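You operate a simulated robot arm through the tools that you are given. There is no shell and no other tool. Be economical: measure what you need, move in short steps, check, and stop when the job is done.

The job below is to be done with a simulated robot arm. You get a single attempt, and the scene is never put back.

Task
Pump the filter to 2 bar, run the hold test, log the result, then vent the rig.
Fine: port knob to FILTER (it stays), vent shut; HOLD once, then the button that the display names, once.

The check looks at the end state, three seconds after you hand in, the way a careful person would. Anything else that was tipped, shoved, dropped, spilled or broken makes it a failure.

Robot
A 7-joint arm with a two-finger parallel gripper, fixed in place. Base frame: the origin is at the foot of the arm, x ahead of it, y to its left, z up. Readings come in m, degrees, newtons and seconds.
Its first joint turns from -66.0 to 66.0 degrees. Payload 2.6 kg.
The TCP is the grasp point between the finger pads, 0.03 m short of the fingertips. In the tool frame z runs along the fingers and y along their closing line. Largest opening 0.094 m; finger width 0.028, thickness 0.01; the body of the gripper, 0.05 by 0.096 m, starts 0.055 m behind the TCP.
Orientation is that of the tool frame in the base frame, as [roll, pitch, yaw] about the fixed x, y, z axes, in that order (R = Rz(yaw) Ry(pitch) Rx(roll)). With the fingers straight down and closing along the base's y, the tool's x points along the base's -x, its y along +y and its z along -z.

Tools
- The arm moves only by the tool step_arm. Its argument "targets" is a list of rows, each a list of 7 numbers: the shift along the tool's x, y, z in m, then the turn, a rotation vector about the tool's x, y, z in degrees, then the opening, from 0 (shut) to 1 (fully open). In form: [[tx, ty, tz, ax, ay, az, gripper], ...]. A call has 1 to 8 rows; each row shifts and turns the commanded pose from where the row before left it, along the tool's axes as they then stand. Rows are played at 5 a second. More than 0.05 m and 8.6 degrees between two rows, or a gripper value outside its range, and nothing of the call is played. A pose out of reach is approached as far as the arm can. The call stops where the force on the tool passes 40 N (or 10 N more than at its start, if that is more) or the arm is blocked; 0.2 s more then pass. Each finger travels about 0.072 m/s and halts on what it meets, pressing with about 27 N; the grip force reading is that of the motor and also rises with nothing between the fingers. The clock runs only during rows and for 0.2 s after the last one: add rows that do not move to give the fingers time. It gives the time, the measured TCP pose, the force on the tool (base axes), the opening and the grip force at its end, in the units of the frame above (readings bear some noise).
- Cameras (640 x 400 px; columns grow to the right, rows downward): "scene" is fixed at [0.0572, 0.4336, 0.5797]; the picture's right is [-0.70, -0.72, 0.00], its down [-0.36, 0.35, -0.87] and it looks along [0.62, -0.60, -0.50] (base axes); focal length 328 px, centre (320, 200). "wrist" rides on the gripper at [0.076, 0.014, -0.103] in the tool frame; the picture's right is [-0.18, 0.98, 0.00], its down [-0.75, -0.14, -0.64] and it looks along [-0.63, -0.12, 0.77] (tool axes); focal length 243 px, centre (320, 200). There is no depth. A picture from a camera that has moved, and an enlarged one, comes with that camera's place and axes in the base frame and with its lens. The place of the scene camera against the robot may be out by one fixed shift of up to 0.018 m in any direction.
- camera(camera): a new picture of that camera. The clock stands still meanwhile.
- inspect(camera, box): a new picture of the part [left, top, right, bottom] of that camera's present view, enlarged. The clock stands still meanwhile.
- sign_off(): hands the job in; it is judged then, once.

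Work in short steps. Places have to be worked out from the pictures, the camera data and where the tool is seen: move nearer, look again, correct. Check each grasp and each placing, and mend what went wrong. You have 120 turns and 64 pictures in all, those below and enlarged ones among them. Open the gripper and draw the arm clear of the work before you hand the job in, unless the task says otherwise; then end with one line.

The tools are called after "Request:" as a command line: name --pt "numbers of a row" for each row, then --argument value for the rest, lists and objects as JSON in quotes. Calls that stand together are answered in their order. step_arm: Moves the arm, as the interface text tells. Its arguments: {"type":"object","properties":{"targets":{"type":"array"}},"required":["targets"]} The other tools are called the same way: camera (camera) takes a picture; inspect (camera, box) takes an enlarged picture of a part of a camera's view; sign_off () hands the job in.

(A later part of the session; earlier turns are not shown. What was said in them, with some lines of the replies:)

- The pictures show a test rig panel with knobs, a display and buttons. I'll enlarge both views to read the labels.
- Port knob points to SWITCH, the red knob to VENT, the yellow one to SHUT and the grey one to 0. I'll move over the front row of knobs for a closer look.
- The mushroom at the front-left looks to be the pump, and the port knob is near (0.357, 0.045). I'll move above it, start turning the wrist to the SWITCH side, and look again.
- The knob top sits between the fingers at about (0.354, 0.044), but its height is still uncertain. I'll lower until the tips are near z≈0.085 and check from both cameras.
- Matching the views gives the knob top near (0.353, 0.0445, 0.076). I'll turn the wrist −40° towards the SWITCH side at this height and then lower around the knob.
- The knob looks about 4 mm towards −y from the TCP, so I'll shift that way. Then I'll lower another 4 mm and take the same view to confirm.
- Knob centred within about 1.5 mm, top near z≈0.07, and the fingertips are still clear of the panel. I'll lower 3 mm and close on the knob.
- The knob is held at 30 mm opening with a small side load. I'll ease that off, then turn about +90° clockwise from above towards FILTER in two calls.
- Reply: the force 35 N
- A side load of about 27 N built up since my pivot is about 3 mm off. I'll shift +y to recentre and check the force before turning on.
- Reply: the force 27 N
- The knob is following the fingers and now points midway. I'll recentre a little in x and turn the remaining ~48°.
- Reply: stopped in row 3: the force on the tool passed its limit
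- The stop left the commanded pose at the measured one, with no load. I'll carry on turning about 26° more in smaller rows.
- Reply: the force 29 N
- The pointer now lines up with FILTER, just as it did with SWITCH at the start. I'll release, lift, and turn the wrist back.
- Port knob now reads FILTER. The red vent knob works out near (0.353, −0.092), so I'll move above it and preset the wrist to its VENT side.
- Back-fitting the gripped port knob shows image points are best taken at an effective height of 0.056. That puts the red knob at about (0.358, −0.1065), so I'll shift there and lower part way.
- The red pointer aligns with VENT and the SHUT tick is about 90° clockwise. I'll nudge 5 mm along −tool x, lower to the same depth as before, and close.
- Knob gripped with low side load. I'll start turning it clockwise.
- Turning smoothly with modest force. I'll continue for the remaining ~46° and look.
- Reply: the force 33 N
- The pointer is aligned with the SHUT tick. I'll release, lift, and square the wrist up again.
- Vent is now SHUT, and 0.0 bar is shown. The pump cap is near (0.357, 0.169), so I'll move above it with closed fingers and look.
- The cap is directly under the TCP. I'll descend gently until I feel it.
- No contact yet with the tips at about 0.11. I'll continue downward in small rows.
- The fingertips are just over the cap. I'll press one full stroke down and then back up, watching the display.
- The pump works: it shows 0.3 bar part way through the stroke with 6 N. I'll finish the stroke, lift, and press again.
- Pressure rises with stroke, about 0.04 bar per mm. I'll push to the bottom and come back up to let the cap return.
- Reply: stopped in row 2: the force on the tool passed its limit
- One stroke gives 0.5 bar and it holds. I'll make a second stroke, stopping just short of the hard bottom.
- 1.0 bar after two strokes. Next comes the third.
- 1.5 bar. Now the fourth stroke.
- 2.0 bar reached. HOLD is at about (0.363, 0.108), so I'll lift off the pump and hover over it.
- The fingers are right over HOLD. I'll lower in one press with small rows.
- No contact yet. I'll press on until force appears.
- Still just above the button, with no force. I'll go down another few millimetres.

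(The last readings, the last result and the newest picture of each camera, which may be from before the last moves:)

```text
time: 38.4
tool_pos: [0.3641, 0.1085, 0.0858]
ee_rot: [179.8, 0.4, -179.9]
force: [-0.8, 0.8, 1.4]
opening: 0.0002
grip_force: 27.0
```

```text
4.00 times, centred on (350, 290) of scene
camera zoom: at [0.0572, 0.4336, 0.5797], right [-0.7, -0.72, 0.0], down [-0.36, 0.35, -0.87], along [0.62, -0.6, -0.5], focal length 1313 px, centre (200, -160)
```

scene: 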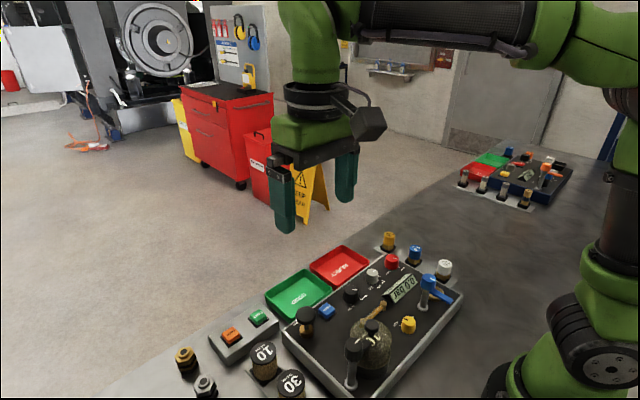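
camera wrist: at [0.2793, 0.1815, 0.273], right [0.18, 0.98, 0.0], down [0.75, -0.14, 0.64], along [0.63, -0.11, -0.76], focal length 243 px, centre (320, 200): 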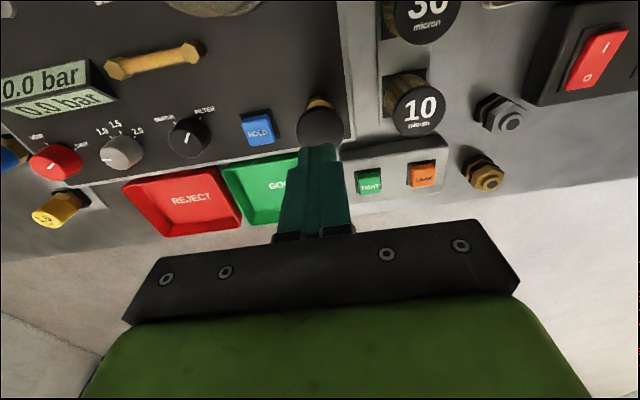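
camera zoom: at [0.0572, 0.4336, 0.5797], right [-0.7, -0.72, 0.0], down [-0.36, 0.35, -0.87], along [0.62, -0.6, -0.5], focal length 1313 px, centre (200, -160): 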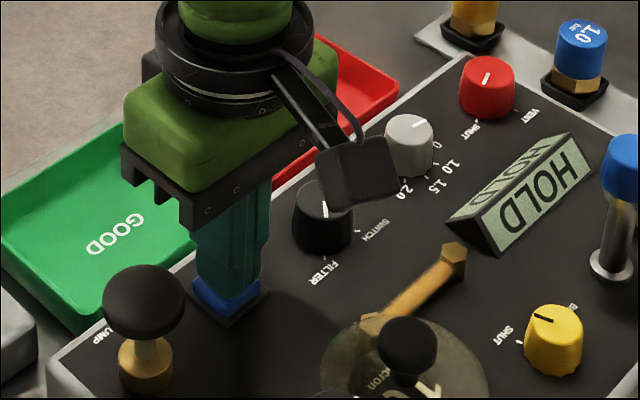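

The display shows HOLD, so the press registered. I'll lift straight off and go hover near TIGHT/LEAK while the test runs.

Request:
step_arm --pt "0 0 -0.04 0 0 0 0" --pt "0 0 -0.045 0 0 0 0" --pt "-0.02 0.045 0 0 0 0 0" --pt "-0.025 0.04 0 0 0 0 0" --pt "-0.02 0.02 0 0 0 0 0" --pt "0 0 0 0 0 0 0" --pt "0 0 0 0 0 0 0" --pt "0 0 0 0 0 0 0"

Request:
camera --camera "wrist"

Request:
camera --camera "scene"

```text
time: 40.2
tool_pos: [0.4314, 0.2129, 0.1742]
ee_rot: [179.7, 0.3, 179.9]
force: [-0.2, 0.1, -0.7]
opening: 0.0
grip_force: 26.7
```

```text
25 pictures are left
camera wrist: at [0.3534, 0.2266, 0.2761], right [0.19, 0.98, 0.01], down [0.75, -0.15, 0.65], along [0.64, -0.12, -0.76], focal length 243 px, centre (320, 200)
```

wrist: 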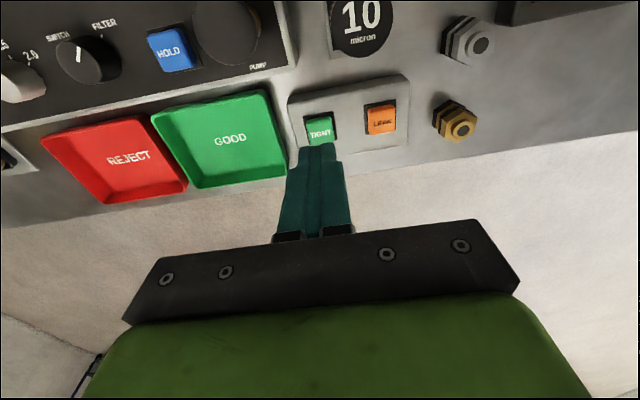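

```text
24 pictures are left
```

scene: 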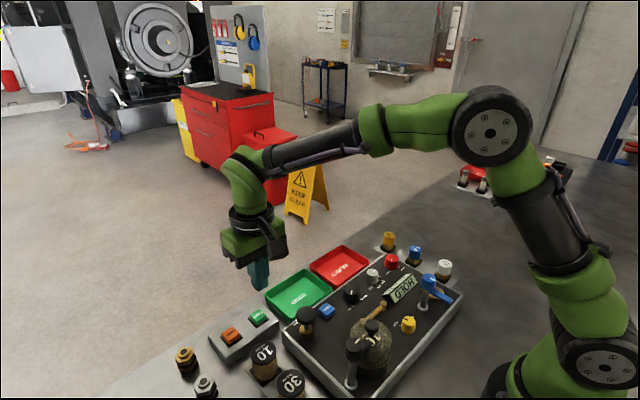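

The display still reads HOLD. I'll wait a few seconds without moving.

Request:
step_arm --pt "0 0 0 0 0 0 0" --pt "0 0 0 0 0 0 0" --pt "0 0 0 0 0 0 0" --pt "0 0 0 0 0 0 0" --pt "0 0 0 0 0 0 0" --pt "0 0 0 0 0 0 0" --pt "0 0 0 0 0 0 0" --pt "0 0 0 0 0 0 0"

Request:
step_arm --pt "0 0 0 0 0 0 0" --pt "0 0 0 0 0 0 0" --pt "0 0 0 0 0 0 0" --pt "0 0 0 0 0 0 0" --pt "0 0 0 0 0 0 0" --pt "0 0 0 0 0 0 0" --pt "0 0 0 0 0 0 0" --pt "0 0 0 0 0 0 0"

Request:
inspect --camera "scene" --box '[280, 240, 440, 340]'

```text
time: 42.0
tool_pos: [0.43, 0.2127, 0.1722]
ee_rot: [179.8, 0.3, 179.8]
force: [0.6, 0.4, 0.5]
opening: 0.0
grip_force: 26.8
```

```text
time: 43.8
tool_pos: [0.4307, 0.213, 0.1734]
ee_rot: [179.8, 0.3, 179.9]
force: [-0.1, 0.1, 0.6]
opening: 0.0
grip_force: 26.8
```

```text
4.00 times, centred on (360, 290) of scene
camera zoom: at [0.0572, 0.4336, 0.5797], right [-0.7, -0.72, 0.0], down [-0.36, 0.35, -0.87], along [0.62, -0.6, -0.5], focal length 1313 px, centre (160, -160)
```

zoom: 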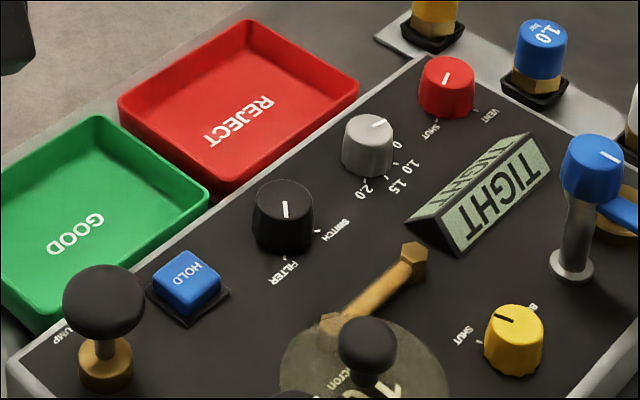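

The display reads TIGHT. I'll move over the green TIGHT button, about (0.444, 0.209), lower part way and check.

Request:
step_arm --pt "-0.0125 -0.004 0.02 0 0 0 0" --pt "0 0 0.03 0 0 0 0" --pt "0 0 0 0 0 0 0"

Request:
inspect --camera "wrist" --box '[160, 60, 480, 260]'

Request:
inspect --camera "scene" --box '[200, 260, 340, 360]'

```text
time: 44.6
tool_pos: [0.4408, 0.21, 0.1213]
ee_rot: [179.7, 0.4, 179.9]
force: [-0.4, 1.2, -0.4]
opening: 0.0002
grip_force: 27.6
```

```text
2.00 times, centred on (320, 160) of wrist
camera zoom: at [0.3638, 0.2235, 0.2245], right [0.19, 0.98, 0.01], down [0.75, -0.15, 0.65], along [0.64, -0.12, -0.76], focal length 485 px, centre (320, 280)
```

zoom: 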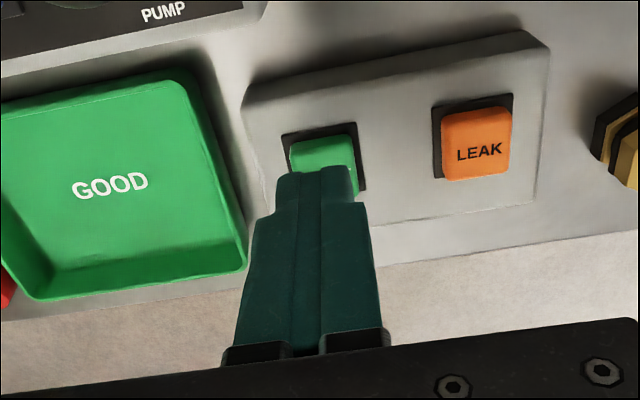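

```text
4.00 times, centred on (270, 310) of scene
camera zoom: at [0.0572, 0.4336, 0.5797], right [-0.7, -0.72, 0.0], down [-0.36, 0.35, -0.87], along [0.62, -0.6, -0.5], focal length 1313 px, centre (520, -240)
```

zoom: 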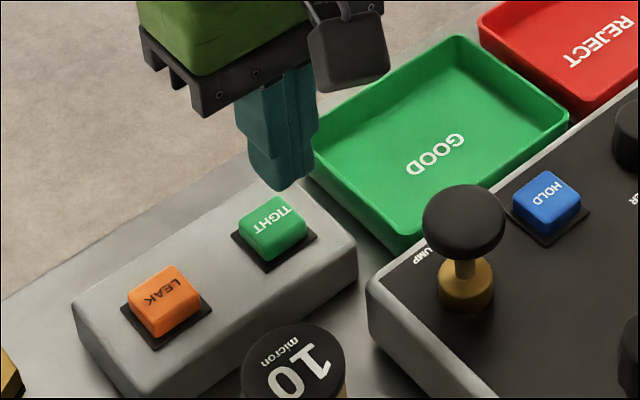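

The fingers are over TIGHT, with the button slightly further in x. I'll shift 4 mm and descend in small rows.

Request:
step_arm --pt "-0.004 0 0.01 0 0 0 0" --pt "0 0 0.008 0 0 0 0" --pt "0 0 0.004 0 0 0 0" --pt "0 0 0.002 0 0 0 0"

Request:
inspect --camera "scene" --box '[200, 240, 440, 400]'

```text
time: 45.6
tool_pos: [0.4453, 0.2093, 0.0956]
ee_rot: [179.8, 0.4, 179.9]
force: [0.7, 0.1, -0.6]
opening: 0.0002
grip_force: 26.8
```

```text
2.50 times, centred on (320, 320) of scene
camera zoom: at [0.0572, 0.4336, 0.5797], right [-0.7, -0.72, 0.0], down [-0.36, 0.35, -0.87], along [0.62, -0.6, -0.5], focal length 820 px, centre (320, -100)
```

zoom: 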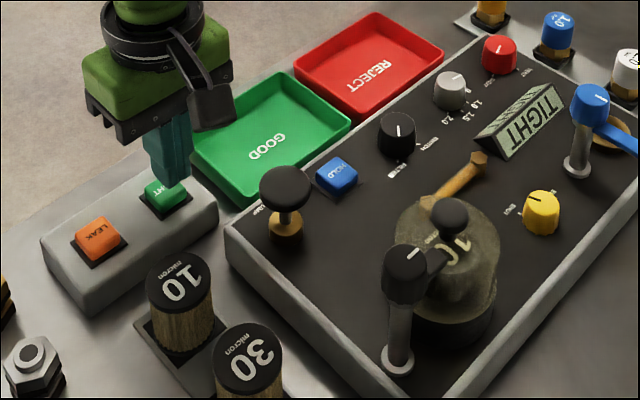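

Just above the button and aligned. I'll press down with 2 mm rows.

Request:
step_arm --pt "0 0 0.002 0 0 0 0" --pt "0 0 0.002 0 0 0 0" --pt "0 0 0.002 0 0 0 0" --pt "0 0 0.002 0 0 0 0"

Request:
inspect --camera "scene" --box '[200, 240, 440, 400]'

```text
time: 46.6
tool_pos: [0.4461, 0.2088, 0.0887]
ee_rot: [179.8, 0.3, 179.9]
force: [-1.1, 0.2, -0.1]
opening: 0.0
grip_force: 27.2
```

```text
2.50 times, centred on (320, 320) of scene
camera zoom: at [0.0572, 0.4336, 0.5797], right [-0.7, -0.72, 0.0], down [-0.36, 0.35, -0.87], along [0.62, -0.6, -0.5], focal length 820 px, centre (320, -100)
```

zoom: 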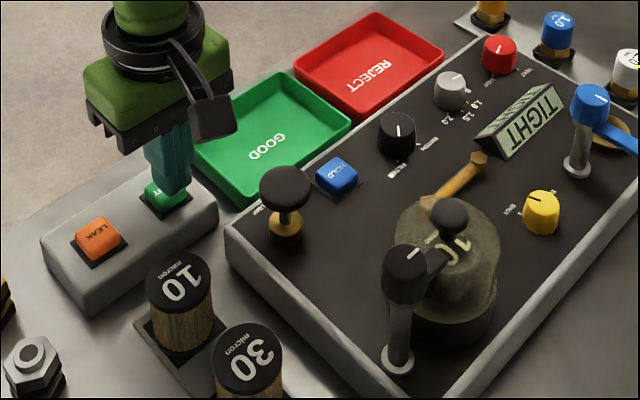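

Request:
step_arm --pt "0 0 0.002 0 0 0 0" --pt "0 0 0.002 0 0 0 0"

Request:
inspect --camera "scene" --box '[200, 240, 440, 400]'

```text
time: 47.2
tool_pos: [0.4452, 0.2102, 0.0844]
ee_rot: [179.7, 0.5, 179.9]
force: [-0.4, -0.1, 0.3]
opening: 0.0
grip_force: 27.2
```

```text
2.50 times, centred on (320, 320) of scene
camera zoom: at [0.0572, 0.4336, 0.5797], right [-0.7, -0.72, 0.0], down [-0.36, 0.35, -0.87], along [0.62, -0.6, -0.5], focal length 820 px, centre (320, -100)
```

zoom: 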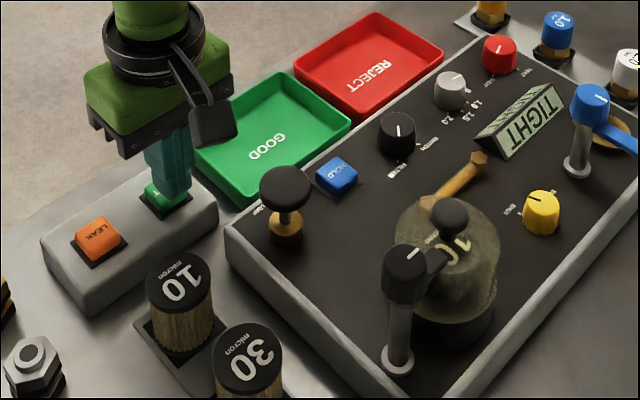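

Still no contact at tip height 0.054. I'll take a closer look at the finger against the button.

Request:
inspect --camera "scene" --box '[230, 285, 300, 335]'

Request:
inspect --camera "wrist" --box '[200, 80, 440, 230]'

```text
8.00 times, centred on (265, 310) of scene
camera zoom: at [0.0572, 0.4336, 0.5797], right [-0.7, -0.72, 0.0], down [-0.36, 0.35, -0.87], along [0.62, -0.6, -0.5], focal length 2626 px, centre (760, -680)
```

zoom: 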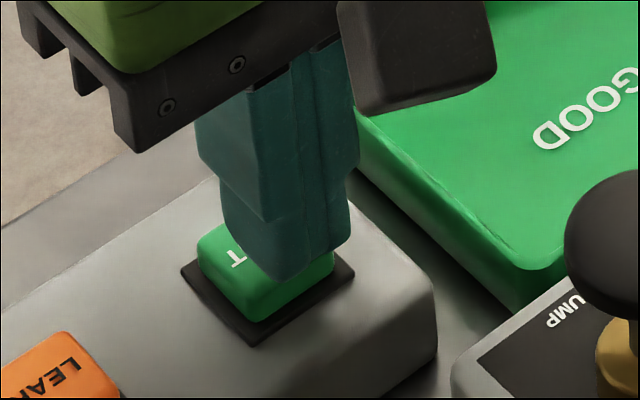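

```text
2.67 times, centred on (320, 155) of wrist
camera zoom: at [0.3679, 0.2236, 0.1877], right [0.19, 0.98, 0.01], down [0.75, -0.15, 0.65], along [0.64, -0.12, -0.76], focal length 647 px, centre (320, 320)
```

zoom: 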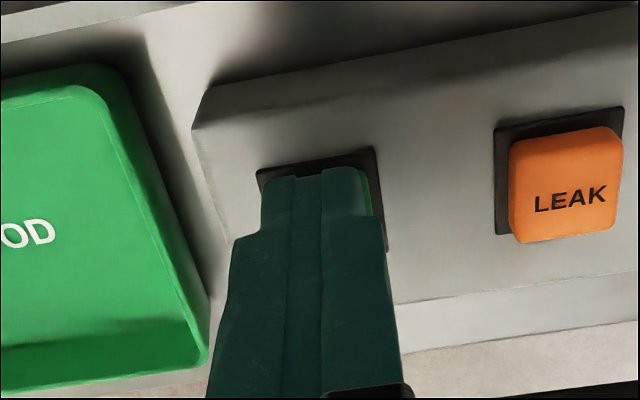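

The fingers are over the button with a little gap left. I'll nudge +y 2 mm and keep lowering.

Request:
step_arm --pt "0 0.002 0 0 0 0 0" --pt "0 0 0.002 0 0 0 0" --pt "0 0 0.002 0 0 0 0" --pt "0 0 0.002 0 0 0 0"

```text
time: 48.2
tool_pos: [0.4453, 0.2127, 0.0781]
ee_rot: [179.7, 0.3, 179.8]
force: [0.1, 0.2, 0.4]
opening: 0.0
grip_force: 27.4
```

Request:
step_arm --pt "0 0 0.002 0 0 0 0" --pt "0 0 0.002 0 0 0 0"

Request:
inspect --camera "scene" --box '[230, 240, 440, 350]'

```text
time: 48.8
tool_pos: [0.4474, 0.2107, 0.0756]
ee_rot: [179.7, 0.3, 179.9]
force: [0.5, -0.3, 0.8]
opening: 0.0002
grip_force: 27.5
```

```text
3.05 times, centred on (335, 295) of scene
camera zoom: at [0.0572, 0.4336, 0.5797], right [-0.7, -0.72, 0.0], down [-0.36, 0.35, -0.87], along [0.62, -0.6, -0.5], focal length 1000 px, centre (274, -90)
```

zoom: 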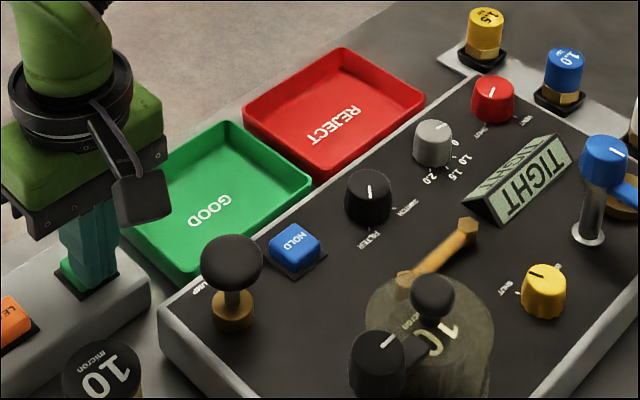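

Force is just starting to show. I'll press 4 mm more.

Request:
step_arm --pt "0 0 0.002 0 0 0 0" --pt "0 0 0.002 0 0 0 0"

Request:
inspect --camera "scene" --box '[230, 240, 440, 350]'

```text
time: 49.4
tool_pos: [0.4463, 0.2116, 0.0718]
ee_rot: [179.8, 0.3, 179.9]
force: [1.3, -0.6, 1.5]
opening: 0.0002
grip_force: 26.8
```

```text
3.05 times, centred on (335, 295) of scene
camera zoom: at [0.0572, 0.4336, 0.5797], right [-0.7, -0.72, 0.0], down [-0.36, 0.35, -0.87], along [0.62, -0.6, -0.5], focal length 1000 px, centre (274, -90)
```

zoom: 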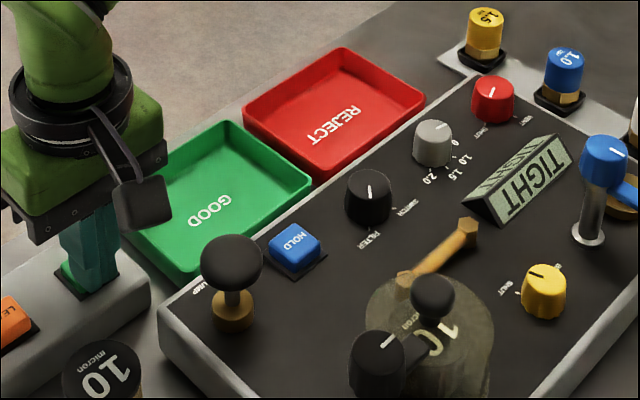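

The button is going down with a spring force of about 1.5 N, and I haven't lifted. I'll continue to the bottom of its travel to be sure it counts.

Request:
step_arm --pt "0 0 0.0015 0 0 0 0" --pt "0 0 0.001 0 0 0 0"

Request:
inspect --camera "scene" --box '[230, 260, 370, 350]'

```text
time: 50.0
tool_pos: [0.4456, 0.2102, 0.0684]
ee_rot: [179.8, 0.4, 179.9]
force: [1.8, -1.2, 3.1]
opening: 0.0
grip_force: 26.8
```

```text
4.44 times, centred on (300, 305) of scene
camera zoom: at [0.0572, 0.4336, 0.5797], right [-0.7, -0.72, 0.0], down [-0.36, 0.35, -0.87], along [0.62, -0.6, -0.5], focal length 1459 px, centre (409, -267)
```

zoom: 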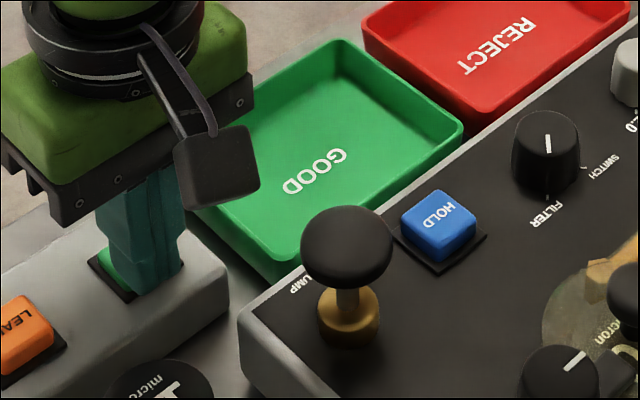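

The button is pushed nearly flush with force rising, so it's at full travel. I'll lift off and check the button and display.

Request:
step_arm --pt "0 0 -0.03 0 0 0 0" --pt "0 0 -0.045 0 0 0 0" --pt "0 0 -0.04 0 0 0 0" --pt "0.02 -0.045 0 0 0 0 0" --pt "0.02 -0.045 0 0 0 0 0.3" --pt "0.02 -0.045 0 0 0 0 0.6" --pt "0.02 -0.045 0 0 0 0 0.7" --pt "0 0 0 0 0 0 0.7"

Request:
inspect --camera "scene" --box '[200, 240, 440, 400]'

```text
time: 51.8
tool_pos: [0.3633, 0.0295, 0.1843]
ee_rot: [179.7, 0.4, -180.0]
force: [0.6, -0.5, 0.7]
opening: 0.0659
grip_force: 0.0
```

```text
2.50 times, centred on (320, 320) of scene
camera zoom: at [0.0572, 0.4336, 0.5797], right [-0.7, -0.72, 0.0], down [-0.36, 0.35, -0.87], along [0.62, -0.6, -0.5], focal length 820 px, centre (320, -100)
```

zoom: 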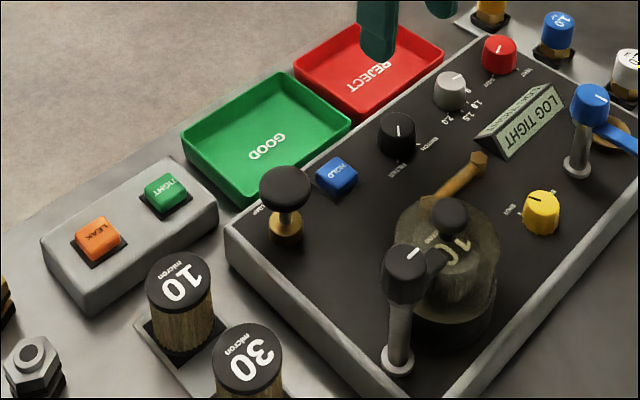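

The display reads "LOG TIGHT", so it's logged. Next I'll move above the red knob and turn the wrist to match its SHUT position.

Request:
step_arm --pt "0 -0.045 0 0 0 0 0.6" --pt "0 -0.046 0 0 0 0 0.6" --pt "0.001 -0.045 0 0 0 0 0.6" --pt "0 0 0.02 0 0 8.4 0.6" --pt "0 0 0.02 0 0 8.4 0.6" --pt "0 0 0 0 0 8.4 0.6" --pt "0 0 0 0 0 8.4 0.6" --pt "0 0 0 0 0 8.4 0.6"

Request:
step_arm --pt "0 0 0 0 0 8.4 0.6" --pt "0 0 0 0 0 8.4 0.6" --pt "0 0 0.02 0 0 0 0.6" --pt "0 0 0.015 0 0 0 0.6" --pt "0 0 0 0 0 0 0.6"

Request:
inspect --camera "wrist" --box '[160, 60, 480, 260]'

```text
time: 53.6
tool_pos: [0.3629, -0.1048, 0.1423]
ee_rot: [179.4, 0.1, 137.7]
force: [0.0, -0.2, -0.6]
opening: 0.0563
grip_force: 0.1
```

```text
time: 54.8
tool_pos: [0.3635, -0.1039, 0.1068]
ee_rot: [179.6, -0.2, 121.1]
force: [0.4, 0.1, 0.4]
opening: 0.0563
grip_force: 0.0
```

```text
2.00 times, centred on (320, 160) of wrist
camera zoom: at [0.3359, -0.0321, 0.2102], right [0.94, 0.35, 0.01], down [0.26, -0.72, 0.64], along [0.23, -0.6, -0.77], focal length 485 px, centre (320, 280)
```

zoom: 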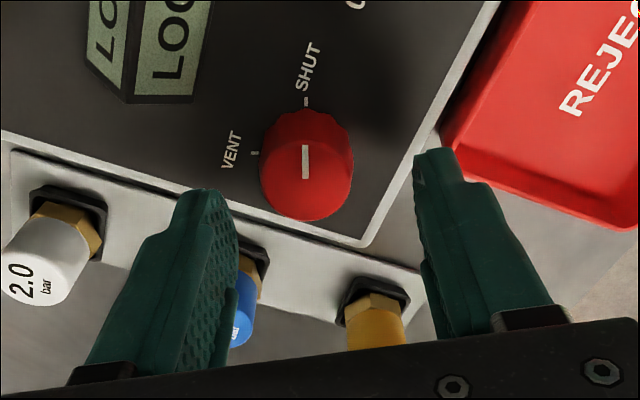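

Target is the earlier grip pose (0.3617, −0.1069, 0.0885). I'll correct a few millimetres, lower and close.

Request:
step_arm --pt "-0.0017 -0.003 0.008 0 0 0 0.6" --pt "0 0 0.006 0 0 0 0.6" --pt "0 0 0.0035 0 0 0 0.5" --pt "0 0 0 0 0 0 0.35" --pt "0 0 0 0 0 0 0.2" --pt "0 0 0 0 0 0 0.2"

```text
time: 56.2
tool_pos: [0.3611, -0.1072, 0.0881]
ee_rot: [179.7, -0.1, 121.1]
force: [-7.3, -5.7, 2.4]
opening: 0.0295
grip_force: 45.2
```

The knob is gripped with low load. I'll turn counter-clockwise towards VENT.

Request:
step_arm --pt "0 0 0 0 0 -7 0.2" --pt "0 0 0 0 0 -7 0.2" --pt "0 0 0 0 0 -7 0.2" --pt "0 0 0 0 0 -7 0.2" --pt "0 0 0 0 0 -7 0.2" --pt "0 0 0 0 0 -7 0.2" --pt "0 0 0 0 0 -3 0.2"

Request:
step_arm --pt "0 0 0 0 0 -7 0.2" --pt "0 0 0 0 0 -7 0.2" --pt "0 0 0 0 0 -7 0.2" --pt "0 0 0 0 0 -7 0.2" --pt "0 0 0 0 0 -7 0.2" --pt "0 0 0 0 0 -7 0.2" --pt "0 0 0 0 0 -2 0.2" --pt "0 0 0 0 0 0 0.2"

Request:
inspect --camera "wrist" --box '[160, 60, 480, 260]'

```text
time: 57.8
tool_pos: [0.3641, -0.1053, 0.089]
ee_rot: [179.5, 0.3, 166.4]
force: [9.1, 3.4, -12.4]
opening: 0.0295
grip_force: 44.6
```

```text
time: 59.6
tool_pos: [0.3627, -0.1039, 0.0891]
ee_rot: [179.6, 0.6, -149.7]
force: [0.9, 29.8, 6.5]
opening: 0.0296
grip_force: 44.9
```

```text
2.00 times, centred on (320, 160) of wrist
camera zoom: at [0.2888, -0.1311, 0.192], right [-0.34, 0.94, 0.01], down [0.72, 0.25, 0.65], along [0.61, 0.22, -0.76], focal length 485 px, centre (320, 280)
```

zoom: 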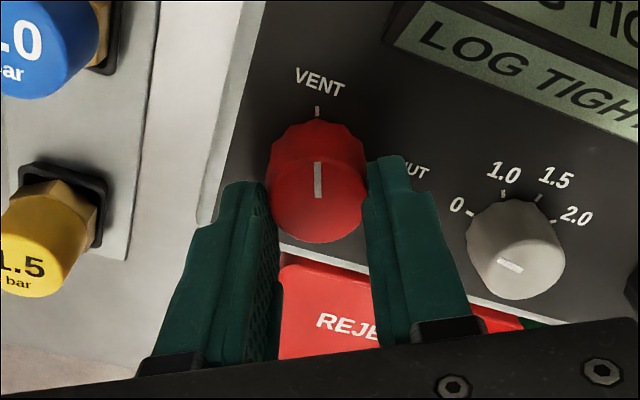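

The pointer is back on VENT. I'll release, lift well clear and check the final state.

Request:
step_arm --pt "0 0 0 0 0 0 0.55" --pt "0 0 0 0 0 0 0.55" --pt "0 0 -0.03 0 0 0 0.55" --pt "0 0 -0.05 0 0 0 0.7" --pt "0 0 -0.05 0 0 0 1" --pt "0 0 -0.05 0 0 0 1" --pt "0 0 0 0 0 0 1"

Request:
inspect --camera "scene" --box '[200, 220, 480, 400]'

Request:
camera --camera "wrist"

```text
time: 61.2
tool_pos: [0.3588, -0.1081, 0.2709]
ee_rot: [179.8, 0.3, -149.7]
force: [0.7, -0.1, -1.0]
opening: 0.0942
grip_force: 0.1
```

```text
2.22 times, centred on (340, 310) of scene
camera zoom: at [0.0572, 0.4337, 0.5797], right [-0.7, -0.72, 0.0], down [-0.36, 0.35, -0.87], along [0.62, -0.6, -0.5], focal length 729 px, centre (276, -44)
```

zoom: 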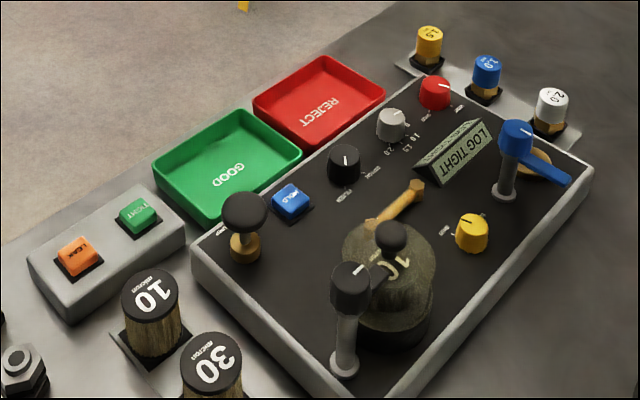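

```text
8 pictures are left
camera wrist: at [0.2841, -0.1348, 0.3738], right [-0.33, 0.94, 0.0], down [0.72, 0.25, 0.65], along [0.61, 0.22, -0.76], focal length 243 px, centre (320, 200)
```

wrist: 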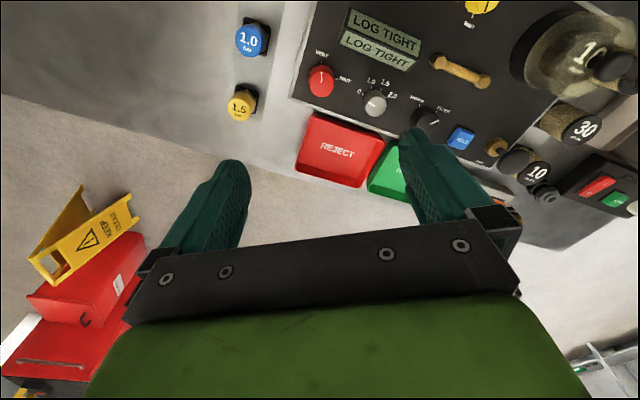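

Everything stands in place. I'll enlarge the knobs once to confirm VENT and FILTER.

Request:
step_arm --pt "0 0 0 0 0 0 1" --pt "0 0 0 0 0 0 1" --pt "0 0 0 0 0 0 1" --pt "0 0 0 0 0 0 1" --pt "0 0 0 0 0 0 1" --pt "0 0 0 0 0 0 1" --pt "0 0 0 0 0 0 1" --pt "0 0 0 0 0 0 1"

Request:
inspect --camera "wrist" --box '[290, 0, 500, 150]'

```text
time: 63.0
tool_pos: [0.3586, -0.1083, 0.2699]
ee_rot: [180.0, 0.4, -149.9]
force: [-0.8, -0.3, -0.1]
opening: 0.0939
grip_force: 0.1
```

```text
2.67 times, centred on (395, 75) of wrist
camera zoom: at [0.2842, -0.1348, 0.3733], right [-0.33, 0.94, 0.0], down [0.72, 0.25, 0.65], along [0.61, 0.22, -0.76], focal length 647 px, centre (120, 533)
```

zoom: 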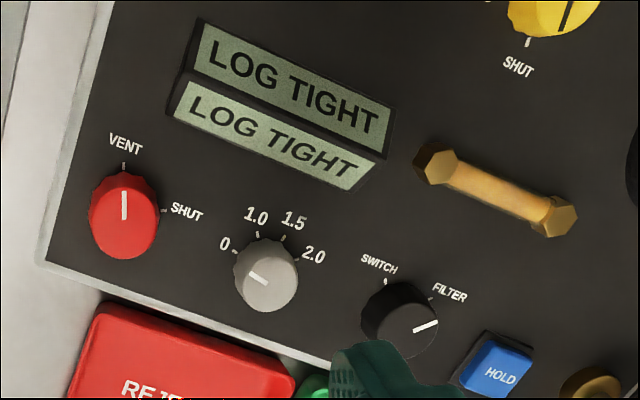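

The vent knob points at VENT, the port knob at FILTER, and the display shows LOG TIGHT. The gripper is open and clear, so I'm handing in.

Request:
sign_off

```text
The job is handed in.
```

I pumped the filter to 2.0 bar, pressed HOLD once and then TIGHT once as the display named it (it now reads "LOG TIGHT"), and turned the vent knob back to VENT, leaving the port knob on FILTER; the display never went back to a bar reading, so I didn't see the pressure fall to zero.
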